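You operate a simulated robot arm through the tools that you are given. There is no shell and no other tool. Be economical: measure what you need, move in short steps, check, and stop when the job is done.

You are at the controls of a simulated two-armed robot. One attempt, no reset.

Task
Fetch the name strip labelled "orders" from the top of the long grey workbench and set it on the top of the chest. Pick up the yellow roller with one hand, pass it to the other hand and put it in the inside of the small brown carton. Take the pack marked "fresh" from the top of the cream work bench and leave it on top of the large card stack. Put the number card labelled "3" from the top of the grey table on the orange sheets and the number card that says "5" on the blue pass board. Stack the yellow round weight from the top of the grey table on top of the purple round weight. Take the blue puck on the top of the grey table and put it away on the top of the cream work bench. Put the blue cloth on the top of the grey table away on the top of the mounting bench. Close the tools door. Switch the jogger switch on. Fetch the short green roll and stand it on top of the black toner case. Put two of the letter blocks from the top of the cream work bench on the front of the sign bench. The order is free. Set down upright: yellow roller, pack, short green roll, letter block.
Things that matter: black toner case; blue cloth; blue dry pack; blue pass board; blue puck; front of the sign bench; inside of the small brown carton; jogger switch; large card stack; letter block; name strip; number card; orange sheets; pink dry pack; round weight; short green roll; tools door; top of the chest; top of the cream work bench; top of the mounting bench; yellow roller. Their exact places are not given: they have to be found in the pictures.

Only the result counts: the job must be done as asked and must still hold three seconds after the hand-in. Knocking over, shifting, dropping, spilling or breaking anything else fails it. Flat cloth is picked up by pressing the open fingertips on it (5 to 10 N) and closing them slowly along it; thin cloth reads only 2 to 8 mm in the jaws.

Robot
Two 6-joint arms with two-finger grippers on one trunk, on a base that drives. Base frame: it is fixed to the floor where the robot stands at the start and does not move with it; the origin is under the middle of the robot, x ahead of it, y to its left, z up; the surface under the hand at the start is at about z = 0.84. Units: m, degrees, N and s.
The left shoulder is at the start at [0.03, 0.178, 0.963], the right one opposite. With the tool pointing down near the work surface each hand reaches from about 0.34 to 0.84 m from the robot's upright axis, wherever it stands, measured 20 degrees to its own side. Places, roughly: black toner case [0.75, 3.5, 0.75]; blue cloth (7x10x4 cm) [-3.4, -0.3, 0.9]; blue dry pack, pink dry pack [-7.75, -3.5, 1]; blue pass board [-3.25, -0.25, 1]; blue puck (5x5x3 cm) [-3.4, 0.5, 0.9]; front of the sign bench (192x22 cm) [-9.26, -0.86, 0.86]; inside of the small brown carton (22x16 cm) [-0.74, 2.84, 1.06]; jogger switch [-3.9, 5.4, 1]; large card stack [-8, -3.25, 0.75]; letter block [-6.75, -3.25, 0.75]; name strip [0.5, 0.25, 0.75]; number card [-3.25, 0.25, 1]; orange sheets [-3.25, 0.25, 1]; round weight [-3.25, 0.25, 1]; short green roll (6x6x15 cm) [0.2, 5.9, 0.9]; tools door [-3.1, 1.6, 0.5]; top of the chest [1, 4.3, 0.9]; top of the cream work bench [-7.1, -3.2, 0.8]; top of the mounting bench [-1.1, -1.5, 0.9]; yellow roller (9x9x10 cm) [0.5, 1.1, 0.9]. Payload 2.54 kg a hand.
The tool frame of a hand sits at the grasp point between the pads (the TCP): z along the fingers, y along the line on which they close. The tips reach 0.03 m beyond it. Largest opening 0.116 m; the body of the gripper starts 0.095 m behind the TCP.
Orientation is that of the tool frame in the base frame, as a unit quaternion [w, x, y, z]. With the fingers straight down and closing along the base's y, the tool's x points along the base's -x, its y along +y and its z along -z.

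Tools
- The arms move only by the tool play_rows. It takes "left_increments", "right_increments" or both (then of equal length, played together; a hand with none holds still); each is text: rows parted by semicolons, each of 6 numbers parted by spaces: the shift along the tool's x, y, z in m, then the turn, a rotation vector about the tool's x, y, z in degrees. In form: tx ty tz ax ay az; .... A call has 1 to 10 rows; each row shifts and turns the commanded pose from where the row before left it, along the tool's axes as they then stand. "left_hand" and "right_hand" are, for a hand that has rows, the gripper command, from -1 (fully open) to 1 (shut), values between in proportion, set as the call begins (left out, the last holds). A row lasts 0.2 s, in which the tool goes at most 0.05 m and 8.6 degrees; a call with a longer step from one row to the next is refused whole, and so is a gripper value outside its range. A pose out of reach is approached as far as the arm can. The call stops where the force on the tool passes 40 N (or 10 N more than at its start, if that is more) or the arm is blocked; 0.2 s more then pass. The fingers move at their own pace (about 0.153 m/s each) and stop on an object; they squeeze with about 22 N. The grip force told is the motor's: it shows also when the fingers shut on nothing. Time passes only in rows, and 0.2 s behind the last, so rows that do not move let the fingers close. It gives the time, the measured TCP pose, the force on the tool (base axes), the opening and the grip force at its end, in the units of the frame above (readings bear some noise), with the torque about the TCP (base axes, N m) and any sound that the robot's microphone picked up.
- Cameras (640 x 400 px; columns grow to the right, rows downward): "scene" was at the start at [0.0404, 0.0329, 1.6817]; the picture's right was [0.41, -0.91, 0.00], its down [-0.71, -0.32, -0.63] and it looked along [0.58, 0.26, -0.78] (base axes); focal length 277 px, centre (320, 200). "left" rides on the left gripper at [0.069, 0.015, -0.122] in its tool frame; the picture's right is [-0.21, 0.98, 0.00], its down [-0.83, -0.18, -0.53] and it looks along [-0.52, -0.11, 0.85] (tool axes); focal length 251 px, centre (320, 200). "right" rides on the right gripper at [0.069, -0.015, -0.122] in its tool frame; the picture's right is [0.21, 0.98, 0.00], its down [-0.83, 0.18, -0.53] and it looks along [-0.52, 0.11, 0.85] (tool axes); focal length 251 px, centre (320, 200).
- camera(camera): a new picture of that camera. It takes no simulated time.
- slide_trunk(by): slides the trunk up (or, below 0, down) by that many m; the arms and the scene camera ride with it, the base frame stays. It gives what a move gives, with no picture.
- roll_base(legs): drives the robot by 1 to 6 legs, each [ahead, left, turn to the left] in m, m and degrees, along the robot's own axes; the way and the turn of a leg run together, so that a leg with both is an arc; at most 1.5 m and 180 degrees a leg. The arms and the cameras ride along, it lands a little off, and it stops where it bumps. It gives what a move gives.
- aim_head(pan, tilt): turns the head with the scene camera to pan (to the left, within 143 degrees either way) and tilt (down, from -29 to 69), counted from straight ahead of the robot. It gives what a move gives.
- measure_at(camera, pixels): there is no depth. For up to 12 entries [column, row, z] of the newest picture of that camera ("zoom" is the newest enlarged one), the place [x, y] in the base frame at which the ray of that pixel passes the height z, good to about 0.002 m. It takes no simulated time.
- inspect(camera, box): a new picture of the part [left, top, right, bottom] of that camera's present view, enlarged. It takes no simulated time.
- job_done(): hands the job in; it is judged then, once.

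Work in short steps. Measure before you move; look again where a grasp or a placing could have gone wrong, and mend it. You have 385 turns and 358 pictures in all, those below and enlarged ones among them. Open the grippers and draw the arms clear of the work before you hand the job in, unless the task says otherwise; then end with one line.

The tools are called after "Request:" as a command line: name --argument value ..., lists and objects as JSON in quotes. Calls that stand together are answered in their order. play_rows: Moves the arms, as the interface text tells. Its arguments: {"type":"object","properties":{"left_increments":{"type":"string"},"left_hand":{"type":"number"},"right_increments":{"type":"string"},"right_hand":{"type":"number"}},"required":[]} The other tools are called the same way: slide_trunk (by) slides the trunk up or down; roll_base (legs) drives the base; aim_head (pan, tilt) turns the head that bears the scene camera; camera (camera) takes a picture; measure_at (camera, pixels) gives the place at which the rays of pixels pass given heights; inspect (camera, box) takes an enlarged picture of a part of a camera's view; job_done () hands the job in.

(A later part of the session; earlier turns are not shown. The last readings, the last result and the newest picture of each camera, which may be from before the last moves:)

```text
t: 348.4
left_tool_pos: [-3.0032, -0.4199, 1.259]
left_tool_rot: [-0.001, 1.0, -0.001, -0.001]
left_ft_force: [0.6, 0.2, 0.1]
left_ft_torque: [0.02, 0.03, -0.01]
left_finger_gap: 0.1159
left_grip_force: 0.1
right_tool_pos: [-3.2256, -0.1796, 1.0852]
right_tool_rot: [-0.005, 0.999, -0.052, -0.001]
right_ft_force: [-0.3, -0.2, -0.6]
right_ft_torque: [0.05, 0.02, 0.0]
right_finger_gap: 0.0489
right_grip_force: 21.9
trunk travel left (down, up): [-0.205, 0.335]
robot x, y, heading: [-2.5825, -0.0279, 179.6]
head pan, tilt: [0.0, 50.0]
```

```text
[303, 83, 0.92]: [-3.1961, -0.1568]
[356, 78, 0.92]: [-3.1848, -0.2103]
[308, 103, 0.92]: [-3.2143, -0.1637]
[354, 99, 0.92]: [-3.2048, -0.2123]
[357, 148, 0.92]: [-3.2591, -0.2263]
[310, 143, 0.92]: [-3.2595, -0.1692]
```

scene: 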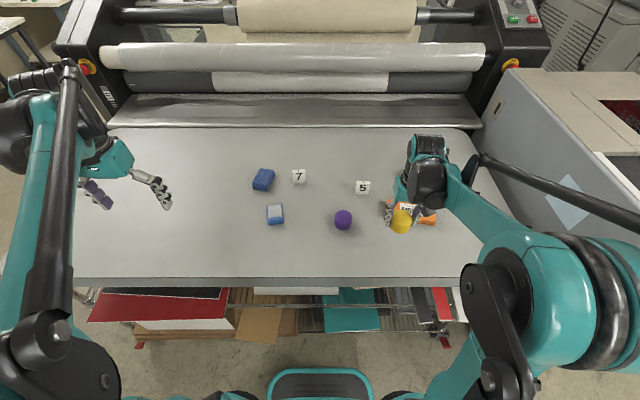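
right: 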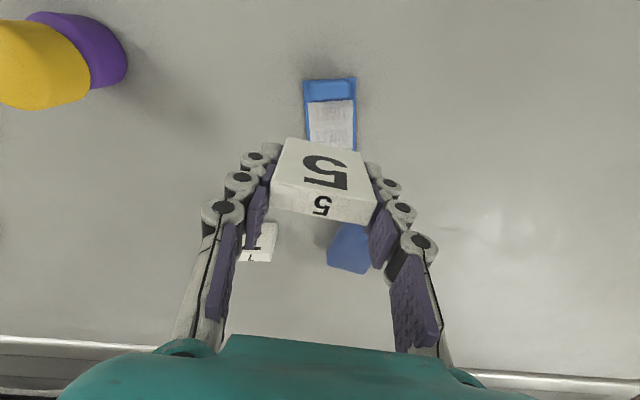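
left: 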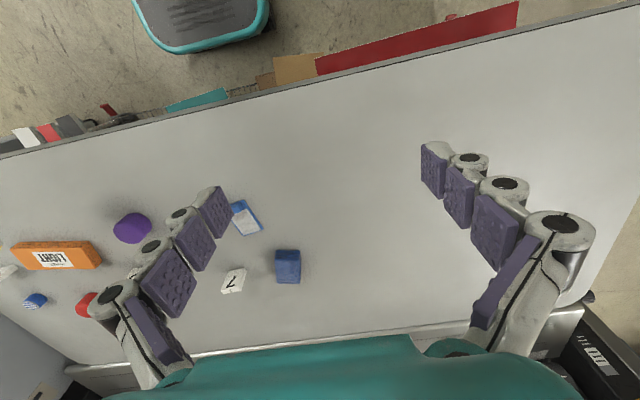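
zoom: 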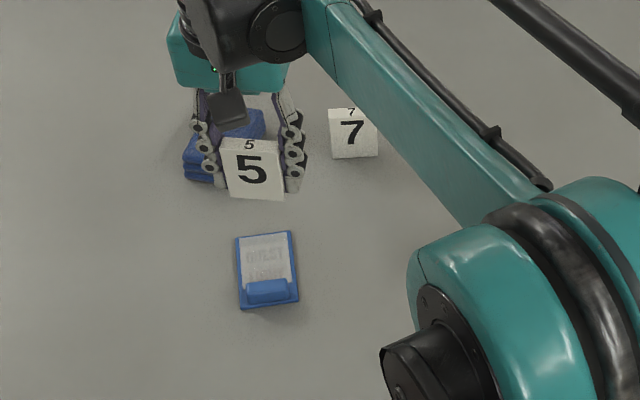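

Board centre (−3.232,−0.189), free area behind the clip centred (−3.243,−0.191), yaw +8.8°. Rotate −14.8°, shift, lower.

Request:
play_rows --right_increments "0 0 0 0 0 -7.4;0 0 0 0 0 -7.4;-0.0189 0.0086 0 0 0 0;0 0 0.04 0 0 0;0 0 0.04 0 0 0;0 0 0.02 0 0 0;0 0 0 0 0 0"

Request:
camera --camera "right"

Request:
inspect --camera "scene" --box '[240, 160, 340, 240]'

```text
t: 350.1
left_tool_pos: [-3.0036, -0.4183, 1.2586]
left_tool_rot: [0.0, 1.0, 0.0, -0.002]
left_ft_force: [-0.4, 0.5, -0.5]
left_ft_torque: [-0.02, -0.02, 0.01]
left_finger_gap: 0.1159
left_grip_force: 0.1
right_tool_pos: [-3.2445, -0.1884, 0.9848]
right_tool_rot: [-0.005, 0.997, 0.079, 0.0]
right_ft_force: [0.7, -0.1, -1.2]
right_ft_torque: [0.02, 0.02, 0.03]
right_finger_gap: 0.0489
right_grip_force: 22.1
trunk travel left (down, up): [-0.205, 0.335]
robot x, y, heading: [-2.5832, -0.0283, 180.0]
head pan, tilt: [0.0, 50.0]
```

```text
192 pictures are left
```

right: 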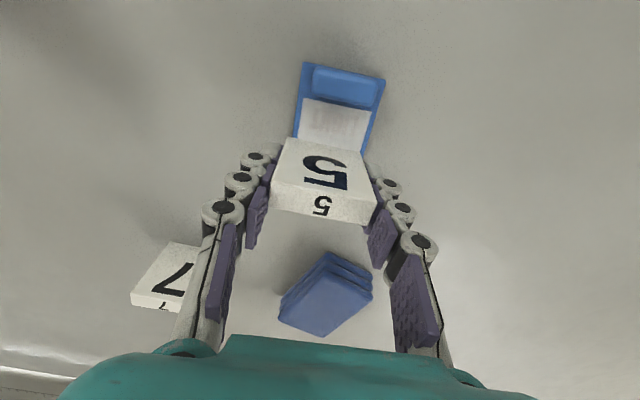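

```text
5.00 times, centred on (290, 200) of scene
```

zoom: 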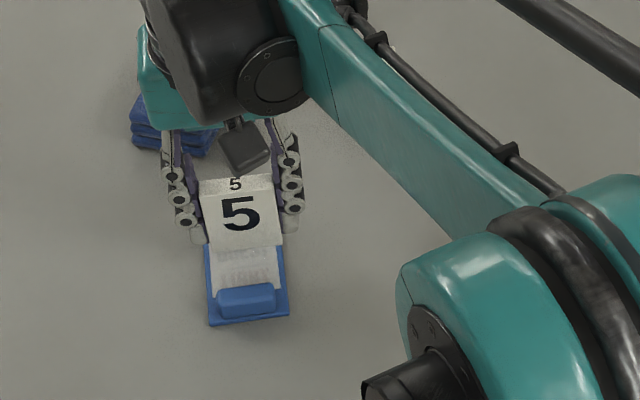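

Aligned. Lower to contact.

Request:
play_rows --right_increments "0 0.002 0.008 0 0 0;0 0 0.005 0 0 0;0 0 0.003 0 0 0;0 0 0 0 0 0"

Request:
play_rows --right_increments "0 0 0.003 0 0 0;0 0 0 0 0 0"

Request:
inspect --camera "scene" --box '[250, 170, 330, 230]'

```text
t: 351.1
left_tool_pos: [-3.0051, -0.4172, 1.2596]
left_tool_rot: [0.0, 1.0, -0.001, -0.001]
left_ft_force: [0.1, -0.1, 0.4]
left_ft_torque: [0.01, 0.0, 0.01]
left_finger_gap: 0.116
left_grip_force: 0.0
right_tool_pos: [-3.2432, -0.1893, 0.9675]
right_tool_rot: [-0.005, 0.997, 0.078, 0.0]
right_ft_force: [-0.2, -0.2, -0.9]
right_ft_torque: [-0.01, 0.0, 0.03]
right_finger_gap: 0.0488
right_grip_force: 21.6
trunk travel left (down, up): [-0.205, 0.335]
robot x, y, heading: [-2.5858, -0.0274, 180.3]
head pan, tilt: [0.0, 50.0]
```

```text
t: 351.6
left_tool_pos: [-3.004, -0.4174, 1.2604]
left_tool_rot: [0.0, 1.0, -0.002, -0.001]
left_ft_force: [0.5, 0.4, -0.2]
left_ft_torque: [0.0, 0.02, -0.01]
left_finger_gap: 0.1159
left_grip_force: 0.1
right_tool_pos: [-3.2438, -0.1901, 0.9644]
right_tool_rot: [-0.004, 0.997, 0.078, 0.0]
right_ft_force: [-0.6, -0.6, -0.8]
right_ft_torque: [-0.01, 0.02, -0.01]
right_finger_gap: 0.049
right_grip_force: 22.1
trunk travel left (down, up): [-0.205, 0.335]
robot x, y, heading: [-2.5866, -0.0294, 179.7]
head pan, tilt: [0.0, 50.0]
```

```text
6.67 times, centred on (290, 200) of scene
```

zoom: 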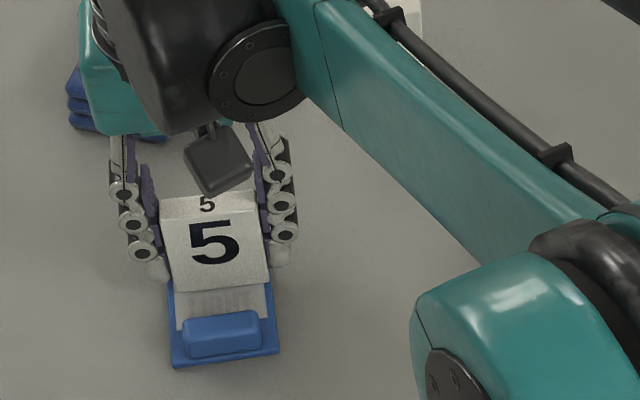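

Request:
play_rows --right_increments "0 0 0.003 0 0 0;0 0 0 0 0 0"

Request:
play_rows --right_increments "0 0 0.002 0 0 0;0 0 0 0 0 0"

```text
t: 352.2
left_tool_pos: [-3.0041, -0.417, 1.2605]
left_tool_rot: [0.0, 1.0, -0.002, -0.001]
left_ft_force: [0.0, -0.5, -1.0]
left_ft_torque: [0.02, -0.02, 0.01]
left_finger_gap: 0.1161
left_grip_force: 0.0
right_tool_pos: [-3.2429, -0.1897, 0.962]
right_tool_rot: [-0.005, 0.997, 0.079, -0.001]
right_ft_force: [-1.8, -1.5, 6.6]
right_ft_torque: [-0.07, 0.04, 0.02]
right_finger_gap: 0.049
right_grip_force: 22.1
trunk travel left (down, up): [-0.205, 0.335]
robot x, y, heading: [-2.5836, -0.03, 179.9]
head pan, tilt: [0.0, 50.0]
```

```text
t: 352.9
left_tool_pos: [-3.0021, -0.417, 1.2616]
left_tool_rot: [0.001, 1.0, 0.0, -0.001]
left_ft_force: [0.0, 0.6, 0.8]
left_ft_torque: [0.03, 0.01, -0.01]
left_finger_gap: 0.1161
left_grip_force: 0.1
right_tool_pos: [-3.2424, -0.1904, 0.9602]
right_tool_rot: [-0.005, 0.997, 0.078, -0.002]
right_ft_force: [-3.5, -1.3, 18.7]
right_ft_torque: [-0.08, 0.0, 0.0]
right_finger_gap: 0.049
right_grip_force: 22.6
trunk travel left (down, up): [-0.205, 0.335]
robot x, y, heading: [-2.5844, -0.0294, 179.7]
head pan, tilt: [0.0, 50.0]
```

Contact. Back off 2 mm, release, rise and check.

Request:
play_rows --right_increments "0 0 -0.002 0 0 0;0 0 0 0 0 0"

Request:
play_rows --right_increments "0 0 0 0 0 0;0 0 0 0 0 0;0 0 -0.03 0 0 0;0 0 -0.04 0 0 0;0 0 -0.045 0 0 0;0 0 -0.045 0 0 0;0.045 0 0 0 0 0;0.045 0 0 0 0 0;0 0 0 0 0 0" --right_hand -0.4

Request:
inspect --camera "scene" --box '[230, 150, 430, 250]'

Request:
camera --camera "right"

```text
t: 353.4
left_tool_pos: [-3.0034, -0.4173, 1.2586]
left_tool_rot: [0.0, 1.0, -0.001, -0.001]
left_ft_force: [0.0, 0.1, 0.3]
left_ft_torque: [-0.04, 0.01, 0.02]
left_finger_gap: 0.1158
left_grip_force: 0.1
right_tool_pos: [-3.243, -0.1898, 0.9616]
right_tool_rot: [-0.006, 0.997, 0.079, 0.0]
right_ft_force: [0.4, 0.5, 2.1]
right_ft_torque: [-0.03, -0.07, 0.03]
right_finger_gap: 0.049
right_grip_force: 22.2
trunk travel left (down, up): [-0.205, 0.335]
robot x, y, heading: [-2.5869, -0.0278, 179.8]
head pan, tilt: [0.0, 50.0]
```

```text
t: 355.4
left_tool_pos: [-3.0043, -0.418, 1.259]
left_tool_rot: [-0.001, 1.0, 0.0, 0.0]
left_ft_force: [-0.6, 0.3, -0.4]
left_ft_torque: [0.03, 0.0, 0.01]
left_finger_gap: 0.1159
left_grip_force: 0.1
right_tool_pos: [-3.1546, -0.1789, 1.1194]
right_tool_rot: [-0.005, 0.997, 0.078, 0.0]
right_ft_force: [-0.4, 0.0, 0.7]
right_ft_torque: [0.01, -0.02, 0.01]
right_finger_gap: 0.0811
right_grip_force: 0.0
trunk travel left (down, up): [-0.205, 0.335]
robot x, y, heading: [-2.5858, -0.0267, 179.9]
head pan, tilt: [0.0, 50.0]
```

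```text
3.20 times, centred on (330, 200) of scene
```

zoom: 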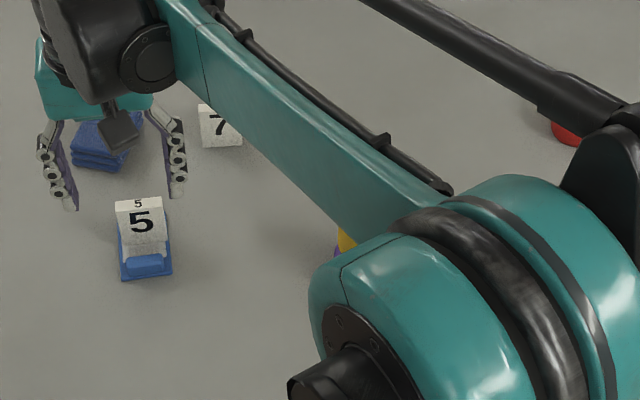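

```text
188 pictures are left
```

right: 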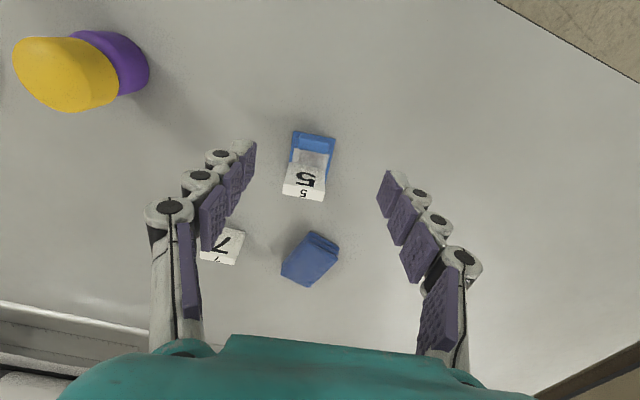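

Card 5 stands on the pass board. Shift the base back right 0.35 m for card 3.

Request:
roll_base --legs '[[0, -0.35, 0]]'

Request:
play_rows --right_increments "0 -0.045 0 0 0 0;0 -0.045 0 0 0 0;0 -0.045 0 0 0 0;0 -0.045 0 0 0 0;0 -0.045 0 0 0 0;0 -0.045 0 0 0 0;0 0 0 0 0 0"

Request:
camera --camera "right"

Request:
inspect --camera "scene" --box '[250, 155, 420, 265]'

```text
t: 357.7
left_tool_pos: [-3.0032, -0.0668, 1.2587]
left_tool_rot: [0.0, 1.0, 0.0, -0.001]
left_ft_force: [-0.1, -1.1, 1.2]
left_ft_torque: [-0.01, -0.01, -0.03]
left_finger_gap: 0.1161
left_grip_force: 0.1
right_tool_pos: [-3.1535, 0.1715, 1.122]
right_tool_rot: [-0.006, 0.997, 0.079, 0.0]
right_ft_force: [0.4, 0.5, 0.2]
right_ft_torque: [-0.03, -0.01, -0.01]
right_finger_gap: 0.0813
right_grip_force: 0.1
trunk travel left (down, up): [-0.205, 0.335]
robot x, y, heading: [-2.5843, 0.3237, 179.9]
head pan, tilt: [0.0, 50.0]
```

```text
t: 359.3
left_tool_pos: [-3.0034, -0.0681, 1.2592]
left_tool_rot: [0.0, 1.0, -0.001, -0.001]
left_ft_force: [-0.3, -0.1, 0.5]
left_ft_torque: [0.02, 0.01, 0.03]
left_finger_gap: 0.1159
left_grip_force: 0.1
right_tool_pos: [-3.1953, 0.4366, 1.1236]
right_tool_rot: [-0.005, 0.997, 0.079, 0.0]
right_ft_force: [-0.5, 0.5, 0.4]
right_ft_torque: [-0.01, -0.01, -0.01]
right_finger_gap: 0.0814
right_grip_force: 0.1
trunk travel left (down, up): [-0.205, 0.335]
robot x, y, heading: [-2.5805, 0.323, 179.9]
head pan, tilt: [0.0, 50.0]
```

```text
187 pictures are left
```

right: 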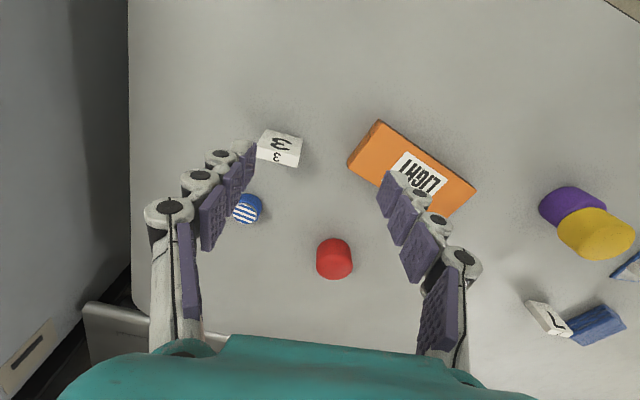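

```text
3.64 times, centred on (335, 210) of scene
```

zoom: 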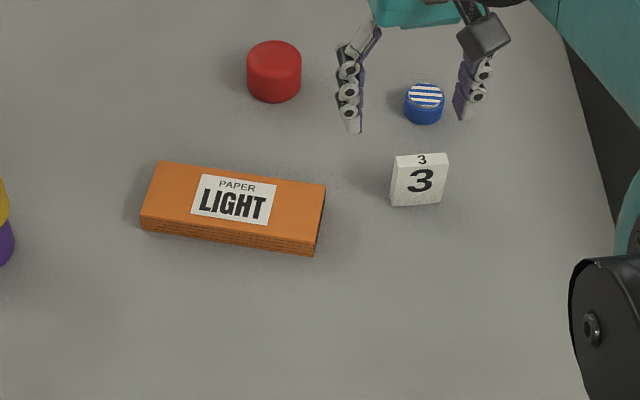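

Measure card 3 (right camera zoom) and the orange sheets.

Request:
inspect --camera "right" --box '[230, 110, 330, 190]'

Request:
measure_at --camera "scene" --pixels '[[379.7, 209, 0.945], [336, 199.5, 0.945], [286, 216, 0.945], [333, 224.5, 0.915], [286, 218, 0.915]]'

Request:
measure_at --camera "right" --pixels '[[379, 121, 0.945], [476, 188, 0.945], [348, 160, 0.945], [347, 168, 0.915]]'

```text
5.00 times, centred on (280, 150) of right
```

zoom: 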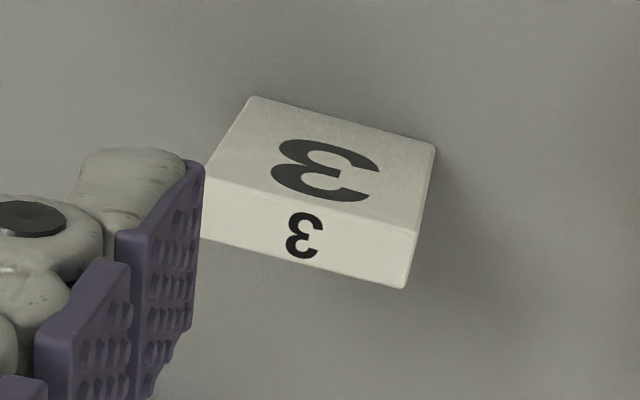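

```text
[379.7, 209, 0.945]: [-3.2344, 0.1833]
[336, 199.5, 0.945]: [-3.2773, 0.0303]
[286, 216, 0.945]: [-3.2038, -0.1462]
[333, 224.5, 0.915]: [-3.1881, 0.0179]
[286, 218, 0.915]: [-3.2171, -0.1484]
```

```text
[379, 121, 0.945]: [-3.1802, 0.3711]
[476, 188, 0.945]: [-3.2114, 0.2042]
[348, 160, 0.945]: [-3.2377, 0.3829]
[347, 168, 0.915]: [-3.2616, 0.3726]
```

Request:
measure_at --camera "zoom" --pixels '[[207, 167, 0.965], [420, 232, 0.965], [201, 237, 0.965], [403, 288, 0.965], [252, 97, 0.915], [435, 146, 0.915]]'

Request:
camera --camera "scene"

Request:
inspect --camera "scene" --box '[250, 155, 420, 265]'

Request:
measure_at --camera "zoom" --pixels '[[162, 162, 0.945], [326, 186, 0.945], [142, 220, 0.945], [313, 248, 0.945], [143, 230, 0.915], [311, 256, 0.915], [326, 186, 0.955], [313, 248, 0.955]]'

```text
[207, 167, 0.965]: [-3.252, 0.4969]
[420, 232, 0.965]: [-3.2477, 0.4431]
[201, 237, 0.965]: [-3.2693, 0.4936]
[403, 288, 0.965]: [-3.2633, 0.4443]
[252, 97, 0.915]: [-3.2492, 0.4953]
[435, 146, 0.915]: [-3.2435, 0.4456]
```

```text
184 pictures are left
```

scene: 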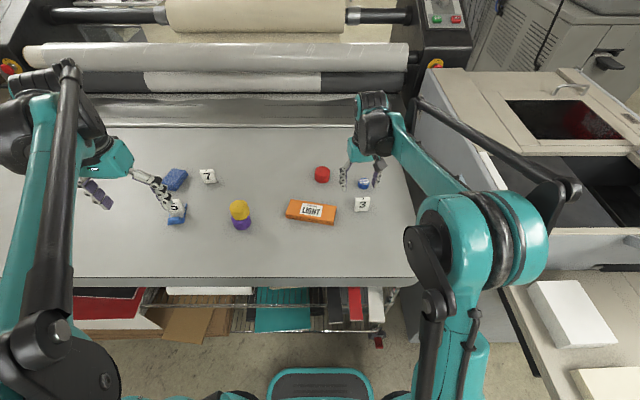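

```text
3.64 times, centred on (335, 210) of scene
```

zoom: 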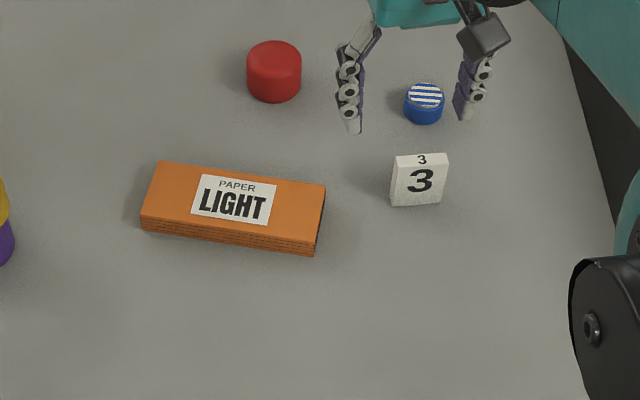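

```text
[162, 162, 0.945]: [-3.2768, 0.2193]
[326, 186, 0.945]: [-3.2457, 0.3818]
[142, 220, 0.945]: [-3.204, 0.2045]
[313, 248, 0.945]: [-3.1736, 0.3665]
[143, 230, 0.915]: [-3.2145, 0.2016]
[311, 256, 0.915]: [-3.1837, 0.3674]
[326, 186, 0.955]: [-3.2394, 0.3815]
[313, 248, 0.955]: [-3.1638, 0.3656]
```

Card 3 centre (−3.258,0.4695), yaw +6°; orange sheets centre (−3.235,0.294), top z≈0.932. Go over card 3, lower and grip.

Request:
play_rows --right_increments "-0.0284 -0.0212 0 0 0 0;-0.0284 -0.0211 0 0 0 3;0 0 0.045 0 0 0;0 0 0.045 0 0 0;0 0 0.04 0 0 0;0 0 0 0 0 0"

Request:
camera --camera "right"

```text
t: 360.7
left_tool_pos: [-3.0025, -0.0675, 1.2593]
left_tool_rot: [0.0, 1.0, -0.001, -0.001]
left_ft_force: [-0.9, -0.3, -0.5]
left_ft_torque: [0.01, 0.0, 0.0]
left_finger_gap: 0.1161
left_grip_force: 0.0
right_tool_pos: [-3.2586, 0.4733, 0.9943]
right_tool_rot: [-0.006, 0.999, 0.052, 0.0]
right_ft_force: [0.0, 0.0, 0.2]
right_ft_torque: [-0.03, 0.01, 0.0]
right_finger_gap: 0.0812
right_grip_force: 0.0
trunk travel left (down, up): [-0.205, 0.335]
robot x, y, heading: [-2.5833, 0.3198, 179.9]
head pan, tilt: [0.0, 50.0]
```

```text
182 pictures are left
```

right: 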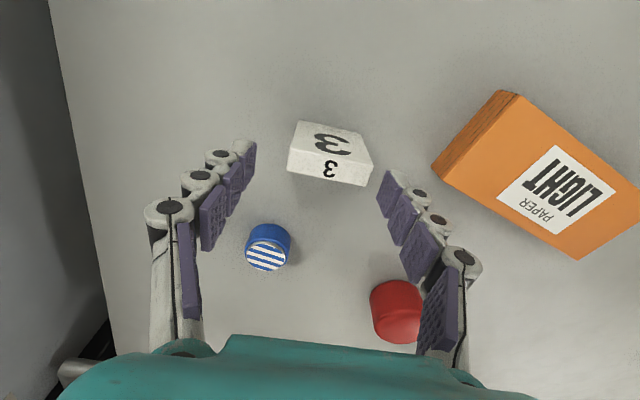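

Request:
play_rows --right_increments "0 0.004 0.02 0 0 0;0 0 0.017 0 0 0;0 0 0 0 0 0"

Request:
play_rows --right_increments "0 0 0 0 0 0;0 0 0 0 0 0;0 0 0 0 0 0" --right_hand 1

Request:
play_rows --right_increments "0 0 -0.03 0 0 0;0 0 -0.04 0 0 0;0 0 -0.04 0 0 0;0 0 0 0 0 0"

Request:
camera --camera "right"

```text
t: 361.5
left_tool_pos: [-3.0032, -0.0671, 1.2597]
left_tool_rot: [-0.001, 1.0, -0.001, -0.001]
left_ft_force: [0.6, 0.5, -1.2]
left_ft_torque: [-0.03, 0.01, 0.01]
left_finger_gap: 0.1158
left_grip_force: 0.0
right_tool_pos: [-3.2583, 0.469, 0.9572]
right_tool_rot: [-0.006, 0.999, 0.052, 0.0]
right_ft_force: [-0.3, 0.0, 0.2]
right_ft_torque: [0.01, 0.03, 0.0]
right_finger_gap: 0.0814
right_grip_force: 0.0
trunk travel left (down, up): [-0.205, 0.335]
robot x, y, heading: [-2.5834, 0.3228, 180.0]
head pan, tilt: [0.0, 50.0]
```

```text
t: 362.3
left_tool_pos: [-3.0039, -0.0674, 1.2586]
left_tool_rot: [0.0, 1.0, -0.001, -0.001]
left_ft_force: [-0.6, 0.1, 0.2]
left_ft_torque: [0.0, -0.02, 0.02]
left_finger_gap: 0.1162
left_grip_force: 0.1
right_tool_pos: [-3.259, 0.4699, 0.9574]
right_tool_rot: [-0.005, 0.999, 0.053, 0.0]
right_ft_force: [0.2, -0.3, 0.1]
right_ft_torque: [-0.01, -0.03, 0.02]
right_finger_gap: 0.0489
right_grip_force: 22.4
trunk travel left (down, up): [-0.205, 0.335]
robot x, y, heading: [-2.5833, 0.3199, 179.7]
head pan, tilt: [0.0, 50.0]
```

```text
t: 363.3
left_tool_pos: [-3.0033, -0.0673, 1.2587]
left_tool_rot: [0.0, 1.0, -0.001, -0.001]
left_ft_force: [0.2, 0.0, -0.5]
left_ft_torque: [-0.02, -0.02, 0.03]
left_finger_gap: 0.1161
left_grip_force: 0.1
right_tool_pos: [-3.2587, 0.4664, 1.0679]
right_tool_rot: [-0.006, 0.999, 0.053, 0.0]
right_ft_force: [-0.2, 0.3, -1.1]
right_ft_torque: [-0.02, 0.03, -0.01]
right_finger_gap: 0.049
right_grip_force: 22.0
trunk travel left (down, up): [-0.205, 0.335]
robot x, y, heading: [-2.5812, 0.324, 179.8]
head pan, tilt: [0.0, 50.0]
```

```text
181 pictures are left
```

right: 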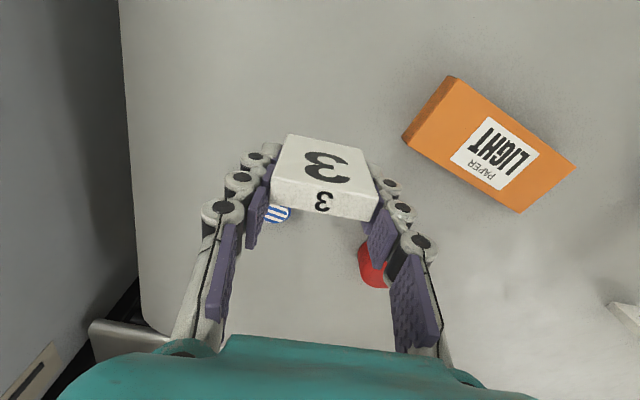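

Request:
play_rows --right_increments "0.0014 0.0435 0 0 0 0;0.0014 0.0435 0 0 0 0;0.0014 0.0435 0 0 0 0;0.0014 0.0435 0 0 0 0;0 0 0 0 0 8.4;0 0 0 0 0 8.4;0 0 0.04 0 0 0;0 0 0.04 0 0 0;0 0 0 0 0 0"

Request:
inspect --camera "scene" --box '[260, 165, 370, 245]'

Request:
camera --camera "right"

```text
t: 365.3
left_tool_pos: [-3.0018, -0.068, 1.2599]
left_tool_rot: [0.0, 1.0, -0.001, -0.001]
left_ft_force: [1.0, 0.5, 0.6]
left_ft_torque: [-0.01, 0.01, -0.03]
left_finger_gap: 0.1159
left_grip_force: 0.0
right_tool_pos: [-3.2355, 0.2943, 0.9851]
right_tool_rot: [-0.005, 0.996, -0.094, -0.001]
right_ft_force: [0.7, 0.9, -0.2]
right_ft_torque: [0.03, -0.01, 0.02]
right_finger_gap: 0.0489
right_grip_force: 21.8
trunk travel left (down, up): [-0.205, 0.335]
robot x, y, heading: [-2.5833, 0.3227, 179.8]
head pan, tilt: [0.0, 50.0]
```

```text
5.00 times, centred on (315, 205) of scene
```

zoom: 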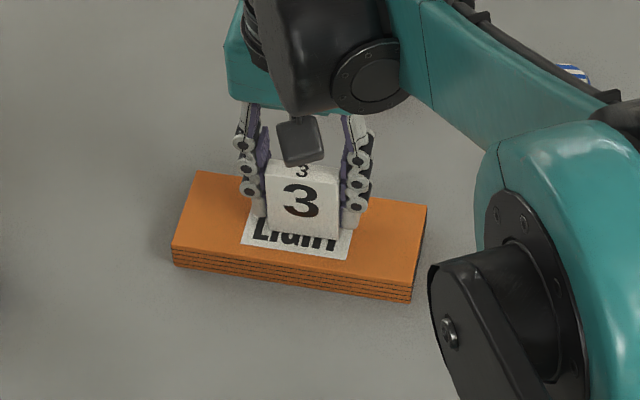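

```text
179 pictures are left
```

right: 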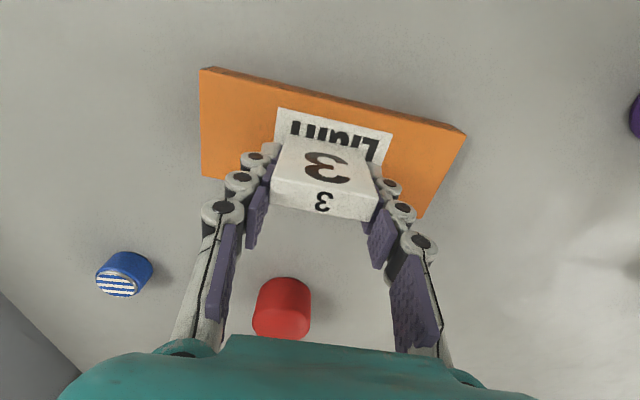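

Request:
play_rows --right_increments "0 0 0.004 0 0 0;0 0 0.003 0 0 0;0 0 0 0 0 0"

Request:
play_rows --right_increments "0 0 0.003 0 0 0;0 0 0 0 0 0"

Request:
play_rows --right_increments "0 0 0.003 0 0 0;0 0 0 0 0 0"

```text
t: 366.1
left_tool_pos: [-3.0025, -0.0684, 1.2597]
left_tool_rot: [0.0, 1.0, -0.001, -0.001]
left_ft_force: [-0.4, 0.7, 0.8]
left_ft_torque: [0.01, 0.01, -0.01]
left_finger_gap: 0.1161
left_grip_force: 0.0
right_tool_pos: [-3.235, 0.2953, 0.9799]
right_tool_rot: [-0.005, 0.996, -0.095, -0.002]
right_ft_force: [-1.5, -3.3, 18.7]
right_ft_torque: [-0.17, -0.06, 0.01]
right_finger_gap: 0.049
right_grip_force: 21.9
trunk travel left (down, up): [-0.205, 0.335]
robot x, y, heading: [-2.5828, 0.323, 179.9]
head pan, tilt: [0.0, 50.0]
```

```text
t: 366.7
left_tool_pos: [-3.0018, -0.0682, 1.2607]
left_tool_rot: [0.0, 1.0, -0.001, -0.002]
left_ft_force: [-0.3, -0.6, -0.4]
left_ft_torque: [-0.02, 0.0, -0.01]
left_finger_gap: 0.1161
left_grip_force: 0.1
right_tool_pos: [-3.2317, 0.2941, 0.9751]
right_tool_rot: [-0.006, 0.996, -0.094, -0.003]
right_ft_force: [-0.1, -4.5, 18.7]
right_ft_torque: [-0.22, -0.07, -0.02]
right_finger_gap: 0.0489
right_grip_force: 21.6
trunk travel left (down, up): [-0.205, 0.335]
robot x, y, heading: [-2.5811, 0.32, 180.0]
head pan, tilt: [0.0, 50.0]
```

```text
t: 367.3
left_tool_pos: [-3.0015, -0.0672, 1.2607]
left_tool_rot: [0.001, 1.0, -0.001, -0.001]
left_ft_force: [-0.5, 0.2, -0.1]
left_ft_torque: [-0.02, -0.02, 0.01]
left_finger_gap: 0.116
left_grip_force: 0.0
right_tool_pos: [-3.2335, 0.294, 0.9754]
right_tool_rot: [-0.004, 0.996, -0.094, -0.002]
right_ft_force: [3.5, -0.9, 21.4]
right_ft_torque: [-0.44, -0.14, 0.0]
right_finger_gap: 0.0491
right_grip_force: 21.9
trunk travel left (down, up): [-0.205, 0.335]
robot x, y, heading: [-2.5823, 0.3189, 180.0]
head pan, tilt: [0.0, 50.0]
stopped in row 2 (right hand): the force on the tool passed its limit at 42 N (the readings are from after the stop); the commanded pose is now the measured one
```

Contact reached. Back off slightly, release and rise.

Request:
play_rows --right_increments "0 0 -0.002 0 0 0;0 0 0 0 0 0"

Request:
play_rows --right_increments "0 0 0 0 0 0;0 0 0 0 0 0;0 0 -0.03 0 0 0;0 0 -0.04 0 0 0;0 0 -0.045 0 0 0;0 0 -0.045 0 0 0;0 0 0 0 0 0" --right_hand -0.4

Request:
camera --camera "right"

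Request:
camera --camera "scene"

Request:
inspect --camera "scene" --box '[150, 150, 400, 250]'

```text
t: 367.9
left_tool_pos: [-3.0019, -0.0682, 1.2595]
left_tool_rot: [0.0, 1.0, 0.0, -0.002]
left_ft_force: [0.3, 0.0, -0.6]
left_ft_torque: [0.04, -0.01, -0.01]
left_finger_gap: 0.116
left_grip_force: 0.0
right_tool_pos: [-3.2339, 0.2951, 0.9754]
right_tool_rot: [-0.005, 0.995, -0.095, -0.003]
right_ft_force: [4.1, -0.7, 6.8]
right_ft_torque: [-0.25, -0.12, 0.11]
right_finger_gap: 0.0489
right_grip_force: 22.1
trunk travel left (down, up): [-0.205, 0.335]
robot x, y, heading: [-2.5859, 0.3203, 179.9]
head pan, tilt: [0.0, 50.0]
```

```text
t: 369.5
left_tool_pos: [-3.0045, -0.0678, 1.2602]
left_tool_rot: [-0.001, 1.0, -0.001, 0.0]
left_ft_force: [-0.2, 0.3, -0.7]
left_ft_torque: [0.01, -0.01, 0.01]
left_finger_gap: 0.1159
left_grip_force: 0.2
right_tool_pos: [-3.2356, 0.2925, 1.1354]
right_tool_rot: [-0.005, 0.996, -0.095, -0.002]
right_ft_force: [-0.4, -0.3, -0.5]
right_ft_torque: [0.01, 0.01, 0.04]
right_finger_gap: 0.0813
right_grip_force: 0.1
trunk travel left (down, up): [-0.205, 0.335]
robot x, y, heading: [-2.588, 0.314, 179.8]
head pan, tilt: [0.0, 50.0]
```

```text
178 pictures are left
```

right: 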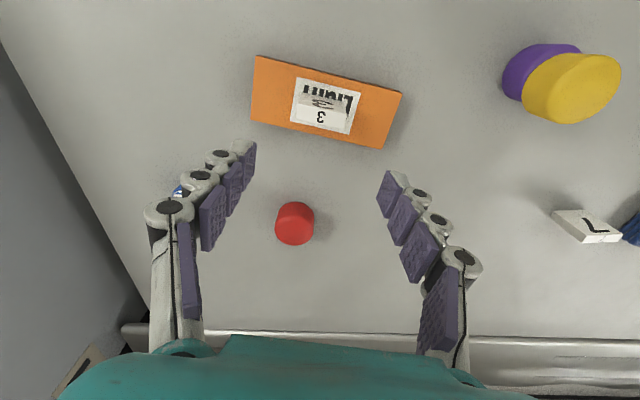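

```text
177 pictures are left
```

scene: 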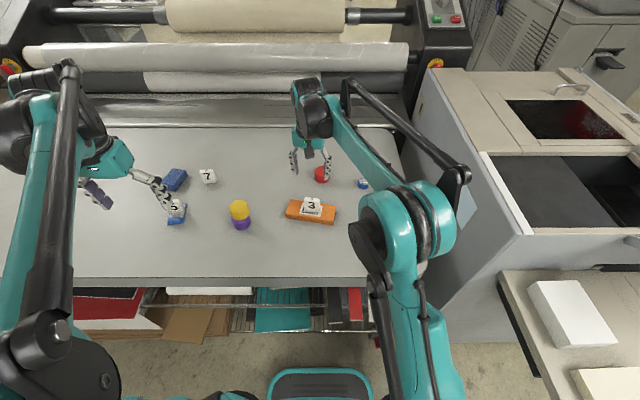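

```text
2.56 times, centred on (275, 200) of scene
```

zoom: 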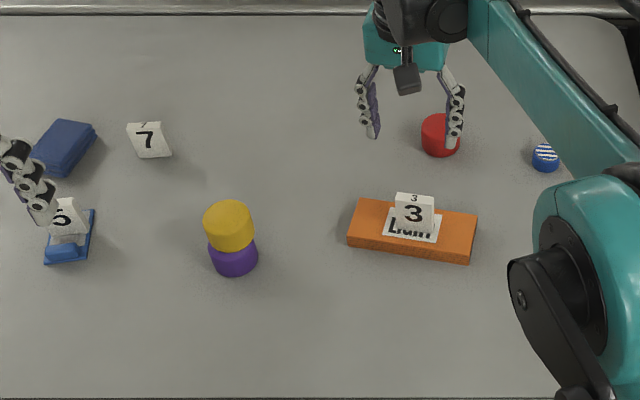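

Card 3 stands on the orange sheets. Next the blue puck: measure it and move over it.

Request:
measure_at --camera "scene" --pixels '[[362.9, 180, 0.94], [362.9, 180, 0.945], [362.9, 189, 0.915]]'

Request:
play_rows --right_increments "0 0 0 0 0 -5.5;0 -0.045 0 0 0 -5.4;0 -0.045 0 0 0 0;0 -0.045 0 0 0 0;0 -0.045 0 0 0 0;0 0 0 0 0 0"

Request:
camera --camera "right"

```text
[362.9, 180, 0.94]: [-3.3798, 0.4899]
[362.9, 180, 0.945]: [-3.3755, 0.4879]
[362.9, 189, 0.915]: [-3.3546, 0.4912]
```

```text
t: 370.9
left_tool_pos: [-3.0039, -0.0689, 1.2592]
left_tool_rot: [0.0, 1.0, -0.001, -0.001]
left_ft_force: [-0.5, 0.0, -0.7]
left_ft_torque: [0.04, 0.0, 0.01]
left_finger_gap: 0.1158
left_grip_force: 0.0
right_tool_pos: [-3.23, 0.4737, 1.1377]
right_tool_rot: [-0.006, 1.0, 0.001, -0.002]
right_ft_force: [0.7, -0.9, -0.1]
right_ft_torque: [0.03, -0.02, 0.0]
right_finger_gap: 0.081
right_grip_force: 0.0
trunk travel left (down, up): [-0.205, 0.335]
robot x, y, heading: [-2.5846, 0.3206, 179.8]
head pan, tilt: [0.0, 50.0]
```

```text
175 pictures are left
```

right: 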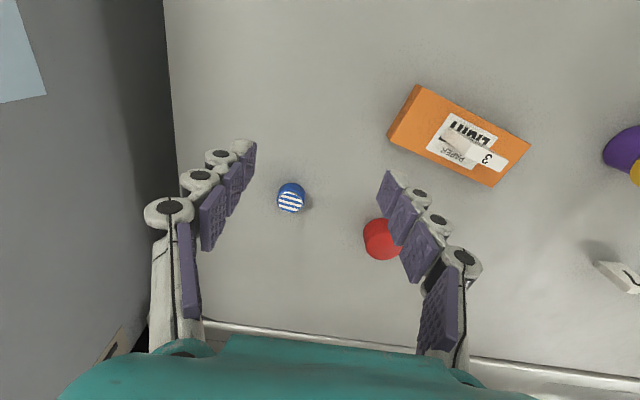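

Request:
inspect --camera "right" --box '[250, 160, 420, 280]'

Request:
measure_at --camera "right" --pixels '[[291, 202, 0.94], [278, 202, 0.94], [305, 203, 0.94], [290, 184, 0.915], [380, 235, 0.95]]'

```text
3.33 times, centred on (335, 220) of right
```

zoom: 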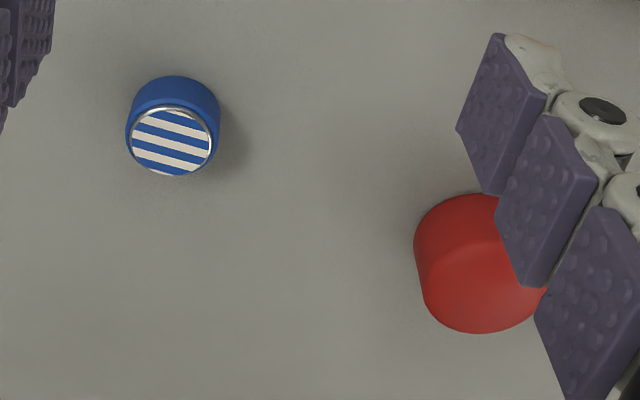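

```text
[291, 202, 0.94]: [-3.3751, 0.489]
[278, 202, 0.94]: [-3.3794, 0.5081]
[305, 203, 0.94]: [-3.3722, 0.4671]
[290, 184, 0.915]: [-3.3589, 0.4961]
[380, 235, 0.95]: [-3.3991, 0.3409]
```

Puck centre (−3.376,0.489), dia ≈0.04. Move over and lower.

Request:
play_rows --right_increments "-0.0365 -0.0037 0 0 0 0;-0.0365 -0.0037 0 0 0 0;-0.0365 -0.0037 0 0 0 0;-0.0365 -0.0037 0 0 0 0;0 0 0.045 0 0 0;0 0 0.045 0 0 0;0 0 0.04 0 0 0;0 0 0 0 0 0"

Request:
camera --camera "right"

```text
t: 372.7
left_tool_pos: [-3.0037, -0.0683, 1.2596]
left_tool_rot: [0.0, 1.0, -0.001, -0.001]
left_ft_force: [0.1, 0.4, 0.1]
left_ft_torque: [0.0, 0.01, 0.02]
left_finger_gap: 0.1163
left_grip_force: 0.0
right_tool_pos: [-3.3521, 0.4867, 1.0061]
right_tool_rot: [-0.005, 1.0, 0.0, -0.003]
right_ft_force: [0.0, -0.2, 0.0]
right_ft_torque: [-0.01, -0.01, -0.01]
right_finger_gap: 0.081
right_grip_force: 0.2
right hand out of reach, approached as far as the arm can: row 4
trunk travel left (down, up): [-0.205, 0.335]
robot x, y, heading: [-2.5841, 0.3186, 179.9]
head pan, tilt: [0.0, 50.0]
```

```text
173 pictures are left
```

right: 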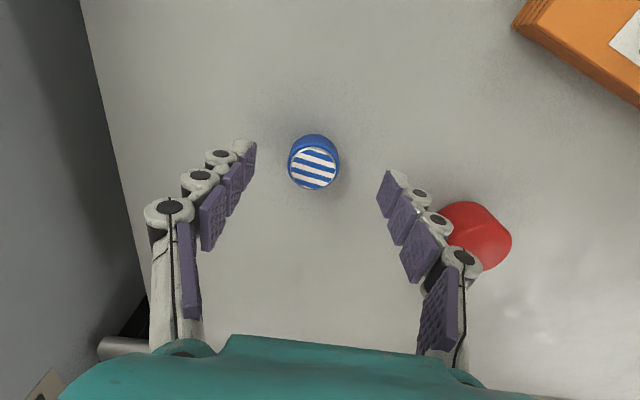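

Row 4 was out of reach at that height; try the remaining 24 mm now lower.

Request:
play_rows --right_increments "-0.012 -0.002 0.01 0 0 0;-0.012 0 0.01 0 0 0;0 0 0 0 0 0"

Request:
camera --camera "right"

Request:
measure_at --camera "right" --pixels '[[314, 168, 0.94]]'

```text
t: 373.5
left_tool_pos: [-3.0022, -0.0673, 1.26]
left_tool_rot: [-0.001, 1.0, 0.0, 0.0]
left_ft_force: [-0.1, -0.1, 0.5]
left_ft_torque: [0.03, 0.02, 0.03]
left_finger_gap: 0.1158
left_grip_force: 0.0
right_tool_pos: [-3.3773, 0.4893, 0.987]
right_tool_rot: [-0.005, 1.0, 0.001, -0.001]
right_ft_force: [0.9, 0.1, 0.3]
right_ft_torque: [0.0, 0.03, 0.0]
right_finger_gap: 0.0812
right_grip_force: 0.1
trunk travel left (down, up): [-0.205, 0.335]
robot x, y, heading: [-2.5805, 0.3191, 179.8]
head pan, tilt: [0.0, 50.0]
```

```text
172 pictures are left
```

right: 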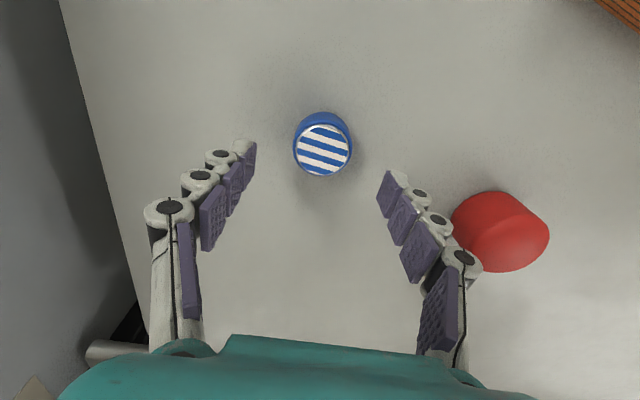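

```text
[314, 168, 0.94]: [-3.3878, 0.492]
```

Request:
play_rows --right_increments "0.005 0 0.015 0 0 0;0 0 0.015 0 0 0;0 0 0.005 0 0 0;0 0 0 0 0 0"

Request:
play_rows --right_increments "0 0 0 0 0 0;0 0 0 0 0 0;0 0 0 0 0 0" --right_hand 1

Request:
camera --camera "right"

```text
t: 374.5
left_tool_pos: [-3.0032, -0.0675, 1.2599]
left_tool_rot: [0.0, 1.0, -0.001, -0.001]
left_ft_force: [0.1, 0.6, 0.0]
left_ft_torque: [0.0, 0.02, -0.03]
left_finger_gap: 0.1163
left_grip_force: 0.1
right_tool_pos: [-3.3716, 0.4891, 0.951]
right_tool_rot: [-0.004, 1.0, 0.001, -0.002]
right_ft_force: [0.1, -1.1, -0.5]
right_ft_torque: [0.01, 0.01, 0.0]
right_finger_gap: 0.0811
right_grip_force: 0.0
trunk travel left (down, up): [-0.205, 0.335]
robot x, y, heading: [-2.5842, 0.322, 180.0]
head pan, tilt: [0.0, 50.0]
```

```text
t: 375.3
left_tool_pos: [-3.003, -0.0669, 1.2586]
left_tool_rot: [0.001, 1.0, -0.001, -0.001]
left_ft_force: [0.8, 0.9, 0.5]
left_ft_torque: [0.0, 0.0, 0.01]
left_finger_gap: 0.1159
left_grip_force: 0.1
right_tool_pos: [-3.3732, 0.4901, 0.9517]
right_tool_rot: [-0.004, 1.0, 0.001, -0.001]
right_ft_force: [0.3, -0.1, 1.1]
right_ft_torque: [0.01, -0.07, 0.01]
right_finger_gap: 0.0403
right_grip_force: 22.0
trunk travel left (down, up): [-0.205, 0.335]
robot x, y, heading: [-2.5851, 0.3226, 179.9]
head pan, tilt: [0.0, 50.0]
```

```text
171 pictures are left
```

right: 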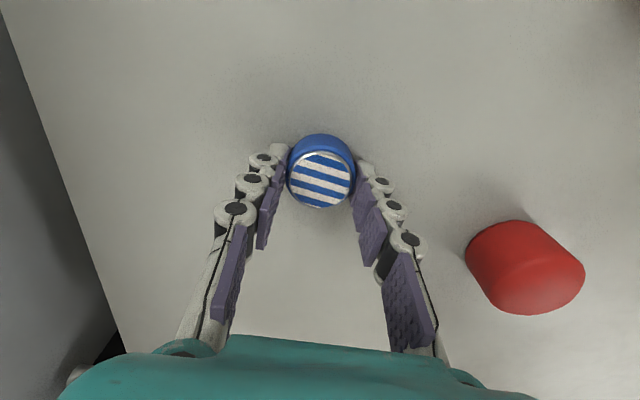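

Puck gripped (40 mm). Lift and retract it, then slide the base left for the cloth with the left hand.

Request:
play_rows --right_increments "0 0 -0.03 0 0 0;0 0 -0.04 0 0 0;0.02 0 -0.04 0 0 0;0.03 0 -0.035 0 0 0;0.04 0 -0.02 0 0 0;0.045 0 0 0 0 0;0.045 0 0 0 0 0"

Request:
roll_base --legs '[[0, 0.28, 0]]'

Request:
camera --camera "left"

Request:
camera --camera "scene"

Request:
inspect --camera "scene" --box '[200, 150, 340, 250]'

```text
t: 376.9
left_tool_pos: [-3.0005, -0.067, 1.2596]
left_tool_rot: [0.0, 1.0, -0.001, -0.001]
left_ft_force: [-0.9, -0.2, 0.7]
left_ft_torque: [0.0, 0.04, 0.03]
left_finger_gap: 0.1161
left_grip_force: 0.0
right_tool_pos: [-3.188, 0.4885, 1.1191]
right_tool_rot: [-0.005, 1.0, 0.001, -0.003]
right_ft_force: [0.6, 0.2, 0.7]
right_ft_torque: [0.0, 0.01, 0.0]
right_finger_gap: 0.0402
right_grip_force: 21.9
trunk travel left (down, up): [-0.205, 0.335]
robot x, y, heading: [-2.5808, 0.3201, 180.1]
head pan, tilt: [0.0, 50.0]
```

```text
t: 378.9
left_tool_pos: [-3.0027, -0.349, 1.2591]
left_tool_rot: [0.0, 1.0, 0.0, -0.001]
left_ft_force: [0.7, -0.1, 0.3]
left_ft_torque: [0.03, -0.01, 0.0]
left_finger_gap: 0.116
left_grip_force: 0.0
right_tool_pos: [-3.1922, 0.2077, 1.118]
right_tool_rot: [-0.006, 1.0, 0.002, -0.001]
right_ft_force: [0.5, -0.1, -1.5]
right_ft_torque: [0.02, -0.01, -0.02]
right_finger_gap: 0.0403
right_grip_force: 21.6
trunk travel left (down, up): [-0.205, 0.335]
robot x, y, heading: [-2.5843, 0.041, 180.4]
head pan, tilt: [0.0, 50.0]
```

```text
170 pictures are left
```

left: 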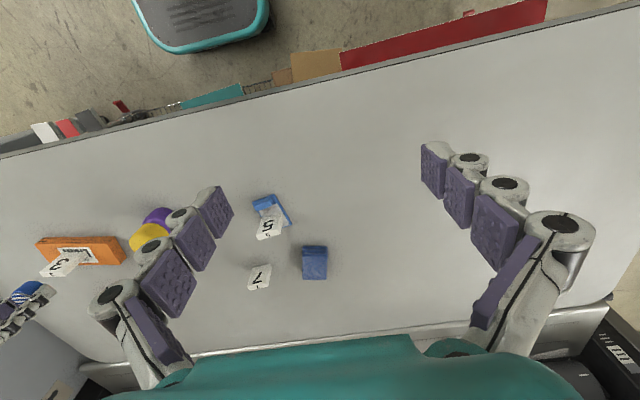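

```text
169 pictures are left
```

scene: 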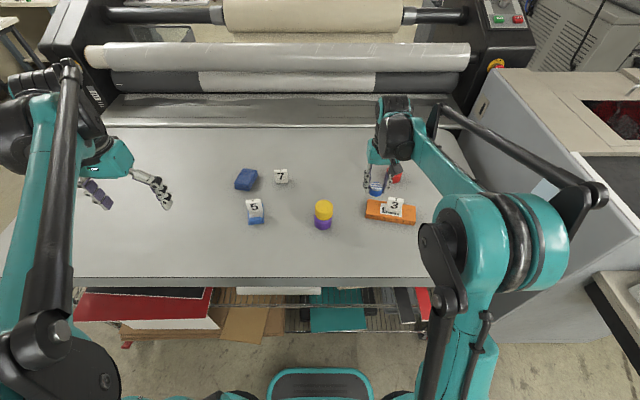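

```text
4.00 times, centred on (270, 200) of scene
```

zoom: 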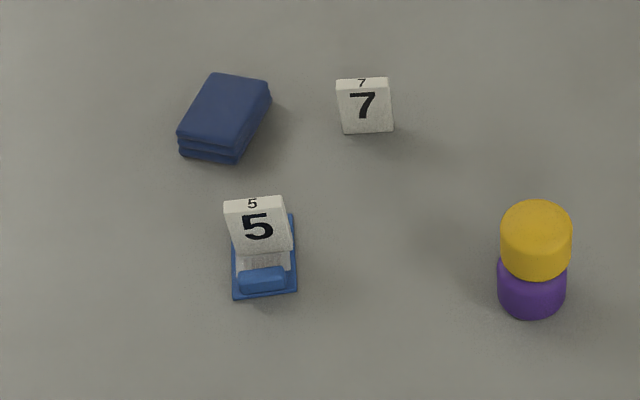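

Request:
measure_at --camera "zoom" --pixels '[[212, 74, 0.95], [268, 83, 0.95], [234, 148, 0.95], [178, 132, 0.95], [234, 163, 0.915], [180, 154, 0.915]]'

Request:
measure_at --camera "left" --pixels '[[303, 247, 0.95], [327, 247, 0.95], [327, 278, 0.95], [302, 279, 0.95]]'

Request:
inspect --camera "left" --box '[230, 180, 370, 300]'

```text
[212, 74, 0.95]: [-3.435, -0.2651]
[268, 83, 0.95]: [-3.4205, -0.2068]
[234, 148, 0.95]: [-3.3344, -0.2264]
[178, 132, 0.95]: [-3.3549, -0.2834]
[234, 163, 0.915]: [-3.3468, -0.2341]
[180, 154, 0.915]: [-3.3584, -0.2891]
```

```text
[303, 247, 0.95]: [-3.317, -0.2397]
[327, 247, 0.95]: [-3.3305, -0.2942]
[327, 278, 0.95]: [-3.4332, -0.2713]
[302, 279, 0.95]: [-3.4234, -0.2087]
```

```text
3.33 times, centred on (300, 240) of left
```

zoom: 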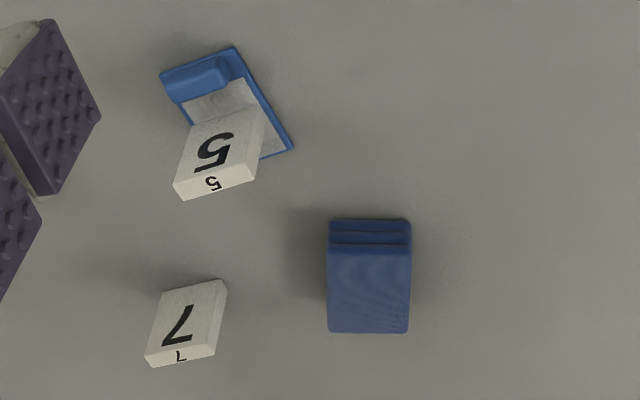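

Cloth centre ≈(−3.387,−0.246), 6 cm wide, yaw −16°. Move the base forward and left, then left hand above it.

Request:
roll_base --legs '[[0.07, 0.1, 0]]'

Request:
play_rows --left_increments "-0.04 -0.03 0.02 0 0 8;-0.04 -0.03 0.02 0 0 8;-0.04 -0.03 0.03 0 0 0;-0.04 -0.03 0.03 0 0 0;-0.04 -0.02 0.03 0 0 0;0 0 0 0 0 0"

Request:
camera --camera "left"

```text
t: 380.1
left_tool_pos: [-3.0731, -0.4473, 1.259]
left_tool_rot: [-0.001, 1.0, -0.001, 0.0]
left_ft_force: [0.0, -0.7, 0.3]
left_ft_torque: [0.04, -0.03, 0.0]
left_finger_gap: 0.1162
left_grip_force: 0.0
right_tool_pos: [-3.2628, 0.1078, 1.1165]
right_tool_rot: [-0.005, 1.0, 0.002, -0.002]
right_ft_force: [0.6, -0.7, -0.2]
right_ft_torque: [0.02, -0.05, 0.0]
right_finger_gap: 0.0403
right_grip_force: 22.7
trunk travel left (down, up): [-0.205, 0.335]
robot x, y, heading: [-2.6494, -0.0594, 180.0]
head pan, tilt: [0.0, 50.0]
```

```text
refused: row 1 steps farther than a row can; nothing moved
```

```text
166 pictures are left
```

left: 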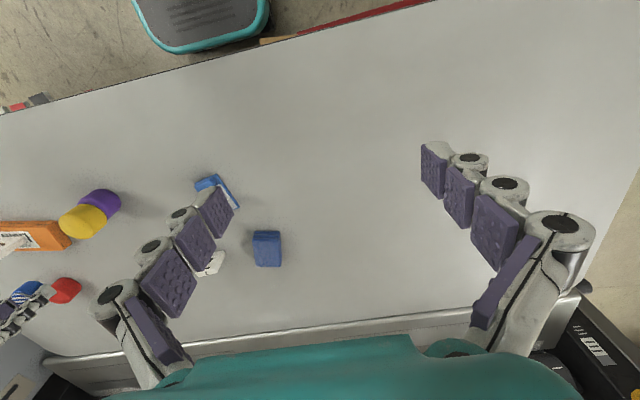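

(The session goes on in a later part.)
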